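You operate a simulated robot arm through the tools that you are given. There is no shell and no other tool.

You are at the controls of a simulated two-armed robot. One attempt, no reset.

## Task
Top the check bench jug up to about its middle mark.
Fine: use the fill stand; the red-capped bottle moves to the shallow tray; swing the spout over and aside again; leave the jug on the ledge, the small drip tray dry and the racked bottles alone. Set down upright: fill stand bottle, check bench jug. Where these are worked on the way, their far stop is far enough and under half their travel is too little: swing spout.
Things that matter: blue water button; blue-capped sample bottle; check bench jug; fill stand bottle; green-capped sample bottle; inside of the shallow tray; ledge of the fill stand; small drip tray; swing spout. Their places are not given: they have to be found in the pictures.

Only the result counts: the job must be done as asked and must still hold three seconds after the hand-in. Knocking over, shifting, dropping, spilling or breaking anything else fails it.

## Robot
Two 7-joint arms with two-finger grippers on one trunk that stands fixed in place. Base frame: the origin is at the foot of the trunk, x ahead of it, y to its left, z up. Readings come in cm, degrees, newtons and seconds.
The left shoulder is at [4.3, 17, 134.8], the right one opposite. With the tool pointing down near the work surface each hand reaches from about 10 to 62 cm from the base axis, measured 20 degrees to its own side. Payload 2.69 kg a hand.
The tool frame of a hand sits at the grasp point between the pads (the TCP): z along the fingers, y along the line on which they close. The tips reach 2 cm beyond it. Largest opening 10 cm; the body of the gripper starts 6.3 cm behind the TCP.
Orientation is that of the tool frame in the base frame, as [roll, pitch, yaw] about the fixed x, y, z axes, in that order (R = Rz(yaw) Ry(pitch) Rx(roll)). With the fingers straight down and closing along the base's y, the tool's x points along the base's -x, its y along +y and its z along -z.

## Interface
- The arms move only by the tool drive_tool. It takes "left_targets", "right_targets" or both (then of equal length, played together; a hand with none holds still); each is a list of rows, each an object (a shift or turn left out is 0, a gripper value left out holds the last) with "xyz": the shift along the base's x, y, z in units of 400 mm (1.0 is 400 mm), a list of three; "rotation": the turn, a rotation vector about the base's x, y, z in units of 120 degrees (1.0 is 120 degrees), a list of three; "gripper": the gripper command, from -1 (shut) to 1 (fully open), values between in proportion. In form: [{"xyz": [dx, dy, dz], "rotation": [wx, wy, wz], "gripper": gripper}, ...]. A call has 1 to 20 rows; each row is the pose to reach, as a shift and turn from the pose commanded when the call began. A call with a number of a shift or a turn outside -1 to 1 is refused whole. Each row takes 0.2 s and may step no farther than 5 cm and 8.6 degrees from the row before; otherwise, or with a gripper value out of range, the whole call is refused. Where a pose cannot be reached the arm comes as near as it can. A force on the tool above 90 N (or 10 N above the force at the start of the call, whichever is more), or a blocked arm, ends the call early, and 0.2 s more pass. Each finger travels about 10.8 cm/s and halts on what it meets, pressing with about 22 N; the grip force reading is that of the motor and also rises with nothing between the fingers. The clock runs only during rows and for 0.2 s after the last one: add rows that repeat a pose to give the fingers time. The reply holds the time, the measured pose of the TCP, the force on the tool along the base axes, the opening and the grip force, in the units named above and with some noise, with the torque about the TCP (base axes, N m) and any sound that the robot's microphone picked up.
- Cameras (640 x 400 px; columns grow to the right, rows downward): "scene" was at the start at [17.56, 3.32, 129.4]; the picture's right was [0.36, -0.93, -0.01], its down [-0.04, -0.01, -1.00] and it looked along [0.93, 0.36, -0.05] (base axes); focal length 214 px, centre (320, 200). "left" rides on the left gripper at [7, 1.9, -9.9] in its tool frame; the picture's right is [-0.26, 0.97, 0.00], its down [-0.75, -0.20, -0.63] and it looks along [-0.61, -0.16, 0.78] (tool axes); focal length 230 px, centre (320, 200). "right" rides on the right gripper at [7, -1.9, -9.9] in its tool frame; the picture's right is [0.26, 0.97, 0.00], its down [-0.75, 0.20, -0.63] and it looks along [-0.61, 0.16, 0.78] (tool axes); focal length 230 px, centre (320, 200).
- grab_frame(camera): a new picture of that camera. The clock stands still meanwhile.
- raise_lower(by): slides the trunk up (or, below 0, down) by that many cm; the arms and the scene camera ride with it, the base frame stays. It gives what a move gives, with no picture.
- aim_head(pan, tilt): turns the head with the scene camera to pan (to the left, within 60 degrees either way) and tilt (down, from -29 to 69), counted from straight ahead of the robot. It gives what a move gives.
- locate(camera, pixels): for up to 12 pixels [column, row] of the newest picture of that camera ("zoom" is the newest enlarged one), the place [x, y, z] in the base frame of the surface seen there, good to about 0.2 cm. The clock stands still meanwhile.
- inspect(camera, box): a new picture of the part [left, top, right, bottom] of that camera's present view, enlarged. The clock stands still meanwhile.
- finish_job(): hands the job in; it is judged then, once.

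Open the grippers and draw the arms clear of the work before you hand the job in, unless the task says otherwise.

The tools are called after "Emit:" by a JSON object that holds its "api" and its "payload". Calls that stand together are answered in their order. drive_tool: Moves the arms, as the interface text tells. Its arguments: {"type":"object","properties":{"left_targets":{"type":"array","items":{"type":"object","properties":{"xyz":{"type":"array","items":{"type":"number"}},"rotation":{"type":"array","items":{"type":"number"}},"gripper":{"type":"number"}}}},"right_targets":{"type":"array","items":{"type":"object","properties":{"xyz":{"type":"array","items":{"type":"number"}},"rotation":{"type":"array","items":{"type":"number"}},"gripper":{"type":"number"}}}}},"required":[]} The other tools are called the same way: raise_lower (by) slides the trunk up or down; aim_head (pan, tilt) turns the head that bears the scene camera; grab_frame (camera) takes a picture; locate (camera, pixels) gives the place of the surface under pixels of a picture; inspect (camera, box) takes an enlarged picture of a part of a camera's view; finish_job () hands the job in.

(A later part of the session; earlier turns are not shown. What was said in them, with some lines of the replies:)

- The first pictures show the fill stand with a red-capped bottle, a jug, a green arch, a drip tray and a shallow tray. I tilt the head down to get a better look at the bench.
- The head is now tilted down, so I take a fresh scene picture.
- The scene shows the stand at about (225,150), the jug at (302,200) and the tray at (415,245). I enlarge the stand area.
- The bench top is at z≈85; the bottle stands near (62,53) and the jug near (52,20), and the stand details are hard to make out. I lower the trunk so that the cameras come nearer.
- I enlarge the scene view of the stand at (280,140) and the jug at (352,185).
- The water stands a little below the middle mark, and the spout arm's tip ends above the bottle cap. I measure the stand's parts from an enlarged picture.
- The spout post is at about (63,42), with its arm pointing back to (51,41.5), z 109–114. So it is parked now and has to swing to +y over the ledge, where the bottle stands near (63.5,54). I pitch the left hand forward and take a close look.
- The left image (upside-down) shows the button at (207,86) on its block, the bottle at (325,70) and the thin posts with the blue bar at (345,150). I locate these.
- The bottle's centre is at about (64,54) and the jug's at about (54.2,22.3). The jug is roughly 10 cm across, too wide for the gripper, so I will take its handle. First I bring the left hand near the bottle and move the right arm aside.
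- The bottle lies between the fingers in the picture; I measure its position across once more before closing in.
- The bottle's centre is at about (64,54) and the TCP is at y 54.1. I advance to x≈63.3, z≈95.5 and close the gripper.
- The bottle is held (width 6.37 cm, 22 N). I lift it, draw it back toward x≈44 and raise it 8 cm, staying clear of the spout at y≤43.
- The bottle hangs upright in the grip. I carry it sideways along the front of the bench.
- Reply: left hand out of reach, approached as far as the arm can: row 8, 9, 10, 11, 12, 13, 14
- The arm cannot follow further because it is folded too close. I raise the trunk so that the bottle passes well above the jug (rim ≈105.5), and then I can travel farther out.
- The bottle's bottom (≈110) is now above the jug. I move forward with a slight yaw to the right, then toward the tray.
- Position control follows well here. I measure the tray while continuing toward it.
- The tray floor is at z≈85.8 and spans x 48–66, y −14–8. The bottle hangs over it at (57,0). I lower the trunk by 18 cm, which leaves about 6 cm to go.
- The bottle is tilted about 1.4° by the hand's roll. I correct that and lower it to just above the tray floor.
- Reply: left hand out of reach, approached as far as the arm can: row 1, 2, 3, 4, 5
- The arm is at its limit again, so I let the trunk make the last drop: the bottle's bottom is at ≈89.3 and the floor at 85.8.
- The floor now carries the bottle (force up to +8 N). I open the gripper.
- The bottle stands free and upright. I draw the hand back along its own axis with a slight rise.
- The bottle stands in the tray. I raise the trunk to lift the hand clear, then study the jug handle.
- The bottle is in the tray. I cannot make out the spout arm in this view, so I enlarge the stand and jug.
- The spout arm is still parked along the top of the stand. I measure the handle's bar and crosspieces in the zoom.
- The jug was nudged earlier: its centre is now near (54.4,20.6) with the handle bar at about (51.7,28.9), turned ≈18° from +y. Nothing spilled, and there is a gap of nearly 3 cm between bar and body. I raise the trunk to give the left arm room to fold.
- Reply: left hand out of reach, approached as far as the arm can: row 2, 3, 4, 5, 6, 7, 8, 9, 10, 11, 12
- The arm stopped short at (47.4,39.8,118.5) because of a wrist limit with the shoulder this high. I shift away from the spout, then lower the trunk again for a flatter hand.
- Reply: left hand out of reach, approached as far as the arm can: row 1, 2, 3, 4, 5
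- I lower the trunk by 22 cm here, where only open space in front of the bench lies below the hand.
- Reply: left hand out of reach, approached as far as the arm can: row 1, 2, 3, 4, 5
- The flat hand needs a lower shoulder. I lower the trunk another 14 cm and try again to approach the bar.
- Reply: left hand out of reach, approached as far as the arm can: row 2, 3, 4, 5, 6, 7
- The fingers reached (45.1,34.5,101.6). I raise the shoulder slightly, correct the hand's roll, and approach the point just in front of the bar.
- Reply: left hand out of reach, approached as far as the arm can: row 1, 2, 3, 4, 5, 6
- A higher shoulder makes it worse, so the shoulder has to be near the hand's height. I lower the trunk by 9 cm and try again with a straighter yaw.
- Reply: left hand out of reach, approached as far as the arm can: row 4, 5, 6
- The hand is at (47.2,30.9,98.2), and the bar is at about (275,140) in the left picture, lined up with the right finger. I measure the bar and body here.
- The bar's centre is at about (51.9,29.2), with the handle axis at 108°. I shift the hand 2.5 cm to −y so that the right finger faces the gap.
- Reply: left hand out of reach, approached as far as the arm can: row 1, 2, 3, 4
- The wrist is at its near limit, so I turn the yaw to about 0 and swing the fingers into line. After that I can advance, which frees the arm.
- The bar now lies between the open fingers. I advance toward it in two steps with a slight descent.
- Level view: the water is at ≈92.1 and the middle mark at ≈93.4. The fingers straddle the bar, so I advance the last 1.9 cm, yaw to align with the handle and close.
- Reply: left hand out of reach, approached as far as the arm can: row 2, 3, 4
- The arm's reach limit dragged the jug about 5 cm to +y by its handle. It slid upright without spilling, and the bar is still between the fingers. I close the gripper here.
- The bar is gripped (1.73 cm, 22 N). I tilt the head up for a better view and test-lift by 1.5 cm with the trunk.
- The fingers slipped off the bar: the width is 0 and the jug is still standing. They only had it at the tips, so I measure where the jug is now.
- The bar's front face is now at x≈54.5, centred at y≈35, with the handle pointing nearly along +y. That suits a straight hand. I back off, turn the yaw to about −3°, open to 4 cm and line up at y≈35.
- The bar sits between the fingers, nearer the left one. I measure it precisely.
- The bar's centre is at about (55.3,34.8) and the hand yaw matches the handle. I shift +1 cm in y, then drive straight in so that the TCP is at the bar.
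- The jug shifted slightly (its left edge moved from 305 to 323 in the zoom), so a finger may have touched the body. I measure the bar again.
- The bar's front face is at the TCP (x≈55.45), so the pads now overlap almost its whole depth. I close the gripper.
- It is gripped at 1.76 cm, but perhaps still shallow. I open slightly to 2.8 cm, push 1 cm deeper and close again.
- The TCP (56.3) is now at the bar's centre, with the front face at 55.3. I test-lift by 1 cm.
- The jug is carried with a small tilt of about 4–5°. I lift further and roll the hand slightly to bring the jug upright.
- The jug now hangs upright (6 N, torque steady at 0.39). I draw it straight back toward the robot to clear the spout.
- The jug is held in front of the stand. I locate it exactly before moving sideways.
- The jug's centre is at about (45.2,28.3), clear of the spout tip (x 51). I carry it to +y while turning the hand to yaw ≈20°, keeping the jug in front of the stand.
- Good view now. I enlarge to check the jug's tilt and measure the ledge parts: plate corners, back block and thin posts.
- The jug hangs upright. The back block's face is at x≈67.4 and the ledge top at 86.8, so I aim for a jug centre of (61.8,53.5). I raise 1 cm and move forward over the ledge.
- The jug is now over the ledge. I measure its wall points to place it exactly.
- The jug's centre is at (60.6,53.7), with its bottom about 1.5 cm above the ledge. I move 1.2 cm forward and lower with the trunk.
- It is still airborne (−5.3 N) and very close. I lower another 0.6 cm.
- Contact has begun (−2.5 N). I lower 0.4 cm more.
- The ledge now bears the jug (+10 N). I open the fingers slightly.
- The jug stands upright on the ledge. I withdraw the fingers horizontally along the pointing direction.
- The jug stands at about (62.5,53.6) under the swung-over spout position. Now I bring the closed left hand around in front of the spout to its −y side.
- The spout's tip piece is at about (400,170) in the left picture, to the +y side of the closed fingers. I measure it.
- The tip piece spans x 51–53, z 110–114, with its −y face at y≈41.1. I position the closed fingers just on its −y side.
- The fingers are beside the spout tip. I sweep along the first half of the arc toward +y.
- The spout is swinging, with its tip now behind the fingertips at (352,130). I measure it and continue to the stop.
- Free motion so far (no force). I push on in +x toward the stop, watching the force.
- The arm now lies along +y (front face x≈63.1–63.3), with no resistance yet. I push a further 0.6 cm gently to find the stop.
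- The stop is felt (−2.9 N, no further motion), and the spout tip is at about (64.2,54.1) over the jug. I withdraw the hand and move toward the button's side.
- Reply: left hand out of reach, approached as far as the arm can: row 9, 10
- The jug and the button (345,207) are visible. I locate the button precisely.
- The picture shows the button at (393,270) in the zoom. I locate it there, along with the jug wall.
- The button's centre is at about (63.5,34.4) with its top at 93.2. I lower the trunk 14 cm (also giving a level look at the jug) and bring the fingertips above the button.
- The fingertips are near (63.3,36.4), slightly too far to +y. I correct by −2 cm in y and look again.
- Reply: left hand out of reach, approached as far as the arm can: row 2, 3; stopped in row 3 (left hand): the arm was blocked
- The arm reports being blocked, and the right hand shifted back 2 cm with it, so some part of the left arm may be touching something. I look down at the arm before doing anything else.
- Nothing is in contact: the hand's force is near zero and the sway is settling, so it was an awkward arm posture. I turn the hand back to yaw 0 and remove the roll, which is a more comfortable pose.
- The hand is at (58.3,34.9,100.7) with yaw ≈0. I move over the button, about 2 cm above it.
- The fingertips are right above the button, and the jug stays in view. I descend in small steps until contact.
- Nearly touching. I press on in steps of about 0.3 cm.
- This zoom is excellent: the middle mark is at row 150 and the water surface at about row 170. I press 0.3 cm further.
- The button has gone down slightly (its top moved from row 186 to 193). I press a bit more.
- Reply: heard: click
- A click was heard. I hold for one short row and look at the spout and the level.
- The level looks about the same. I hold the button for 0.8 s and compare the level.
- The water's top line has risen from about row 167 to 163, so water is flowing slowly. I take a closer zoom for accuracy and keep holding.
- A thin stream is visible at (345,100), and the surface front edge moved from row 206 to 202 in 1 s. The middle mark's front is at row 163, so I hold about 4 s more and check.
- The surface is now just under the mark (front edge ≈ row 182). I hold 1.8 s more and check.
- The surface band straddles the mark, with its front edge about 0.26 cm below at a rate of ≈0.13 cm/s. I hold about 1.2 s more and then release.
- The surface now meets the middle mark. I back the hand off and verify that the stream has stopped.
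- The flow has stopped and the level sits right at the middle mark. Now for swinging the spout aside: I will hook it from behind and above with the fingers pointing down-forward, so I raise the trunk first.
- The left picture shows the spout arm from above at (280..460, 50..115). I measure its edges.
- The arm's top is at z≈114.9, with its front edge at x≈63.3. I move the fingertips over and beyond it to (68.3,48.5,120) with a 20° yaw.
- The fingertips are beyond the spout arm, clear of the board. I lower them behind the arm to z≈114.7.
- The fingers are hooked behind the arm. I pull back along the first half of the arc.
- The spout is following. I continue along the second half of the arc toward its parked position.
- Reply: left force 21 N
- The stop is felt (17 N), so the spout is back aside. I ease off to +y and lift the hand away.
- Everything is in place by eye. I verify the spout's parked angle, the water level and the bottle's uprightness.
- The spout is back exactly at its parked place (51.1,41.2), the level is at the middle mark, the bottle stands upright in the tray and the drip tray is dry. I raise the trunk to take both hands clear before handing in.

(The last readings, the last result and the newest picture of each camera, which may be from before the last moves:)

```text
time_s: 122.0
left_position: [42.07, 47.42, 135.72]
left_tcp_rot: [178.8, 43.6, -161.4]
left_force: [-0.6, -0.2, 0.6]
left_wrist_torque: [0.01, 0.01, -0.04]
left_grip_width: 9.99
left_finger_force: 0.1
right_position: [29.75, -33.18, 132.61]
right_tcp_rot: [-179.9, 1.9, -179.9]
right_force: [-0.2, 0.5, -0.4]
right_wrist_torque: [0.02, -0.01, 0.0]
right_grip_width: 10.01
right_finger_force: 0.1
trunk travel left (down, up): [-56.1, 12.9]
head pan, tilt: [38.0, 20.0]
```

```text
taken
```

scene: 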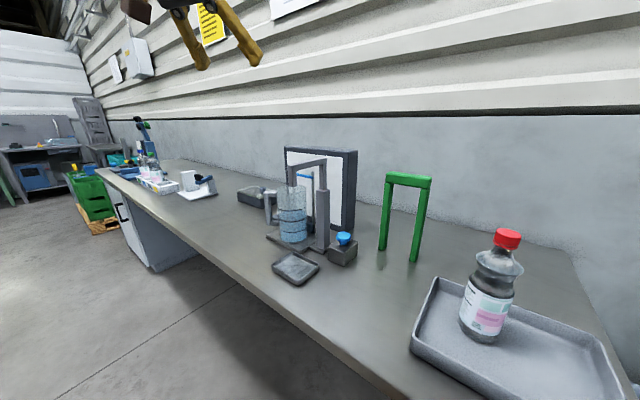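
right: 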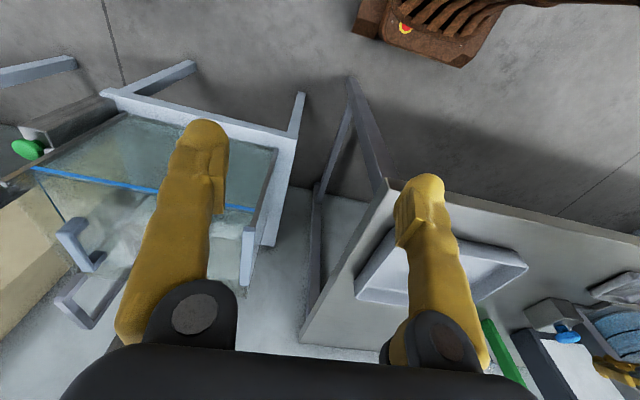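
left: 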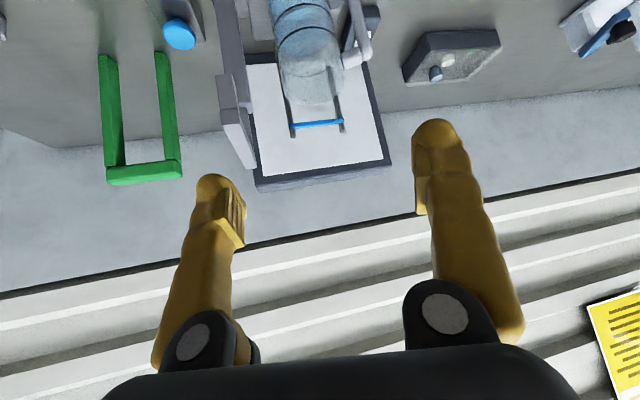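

All is in order: the jug is on the ledge filled to the middle mark, the spout is aside, the bottle is in the tray and the arms are clear. I hand the job in.

Emit:
{"api": "finish_job", "payload": {}}

```text
The job is handed in.
```

The check bench jug is filled to its middle mark and stands upright on the fill stand ledge. I have handed the job in; no verdict has come back yet.

- **Spout:** it was swung over to its stop for filling, then back to its parked position. The stream stopped when I released the blue button.
- **Red-capped bottle:** it stands upright in the shallow tray.
- **Left alone:** the small drip tray looked dry, and I did not touch the racked bottles or the green frame.
- **Arms:** both grippers are open and raised clear of the bench.

**Rough handling of the jug:** while I carried the bottle, the jug got nudged on the bench. Later the left hand dragged it about 5 cm by its handle, and my first grip slipped off. It stayed standing each time and I saw no spill.
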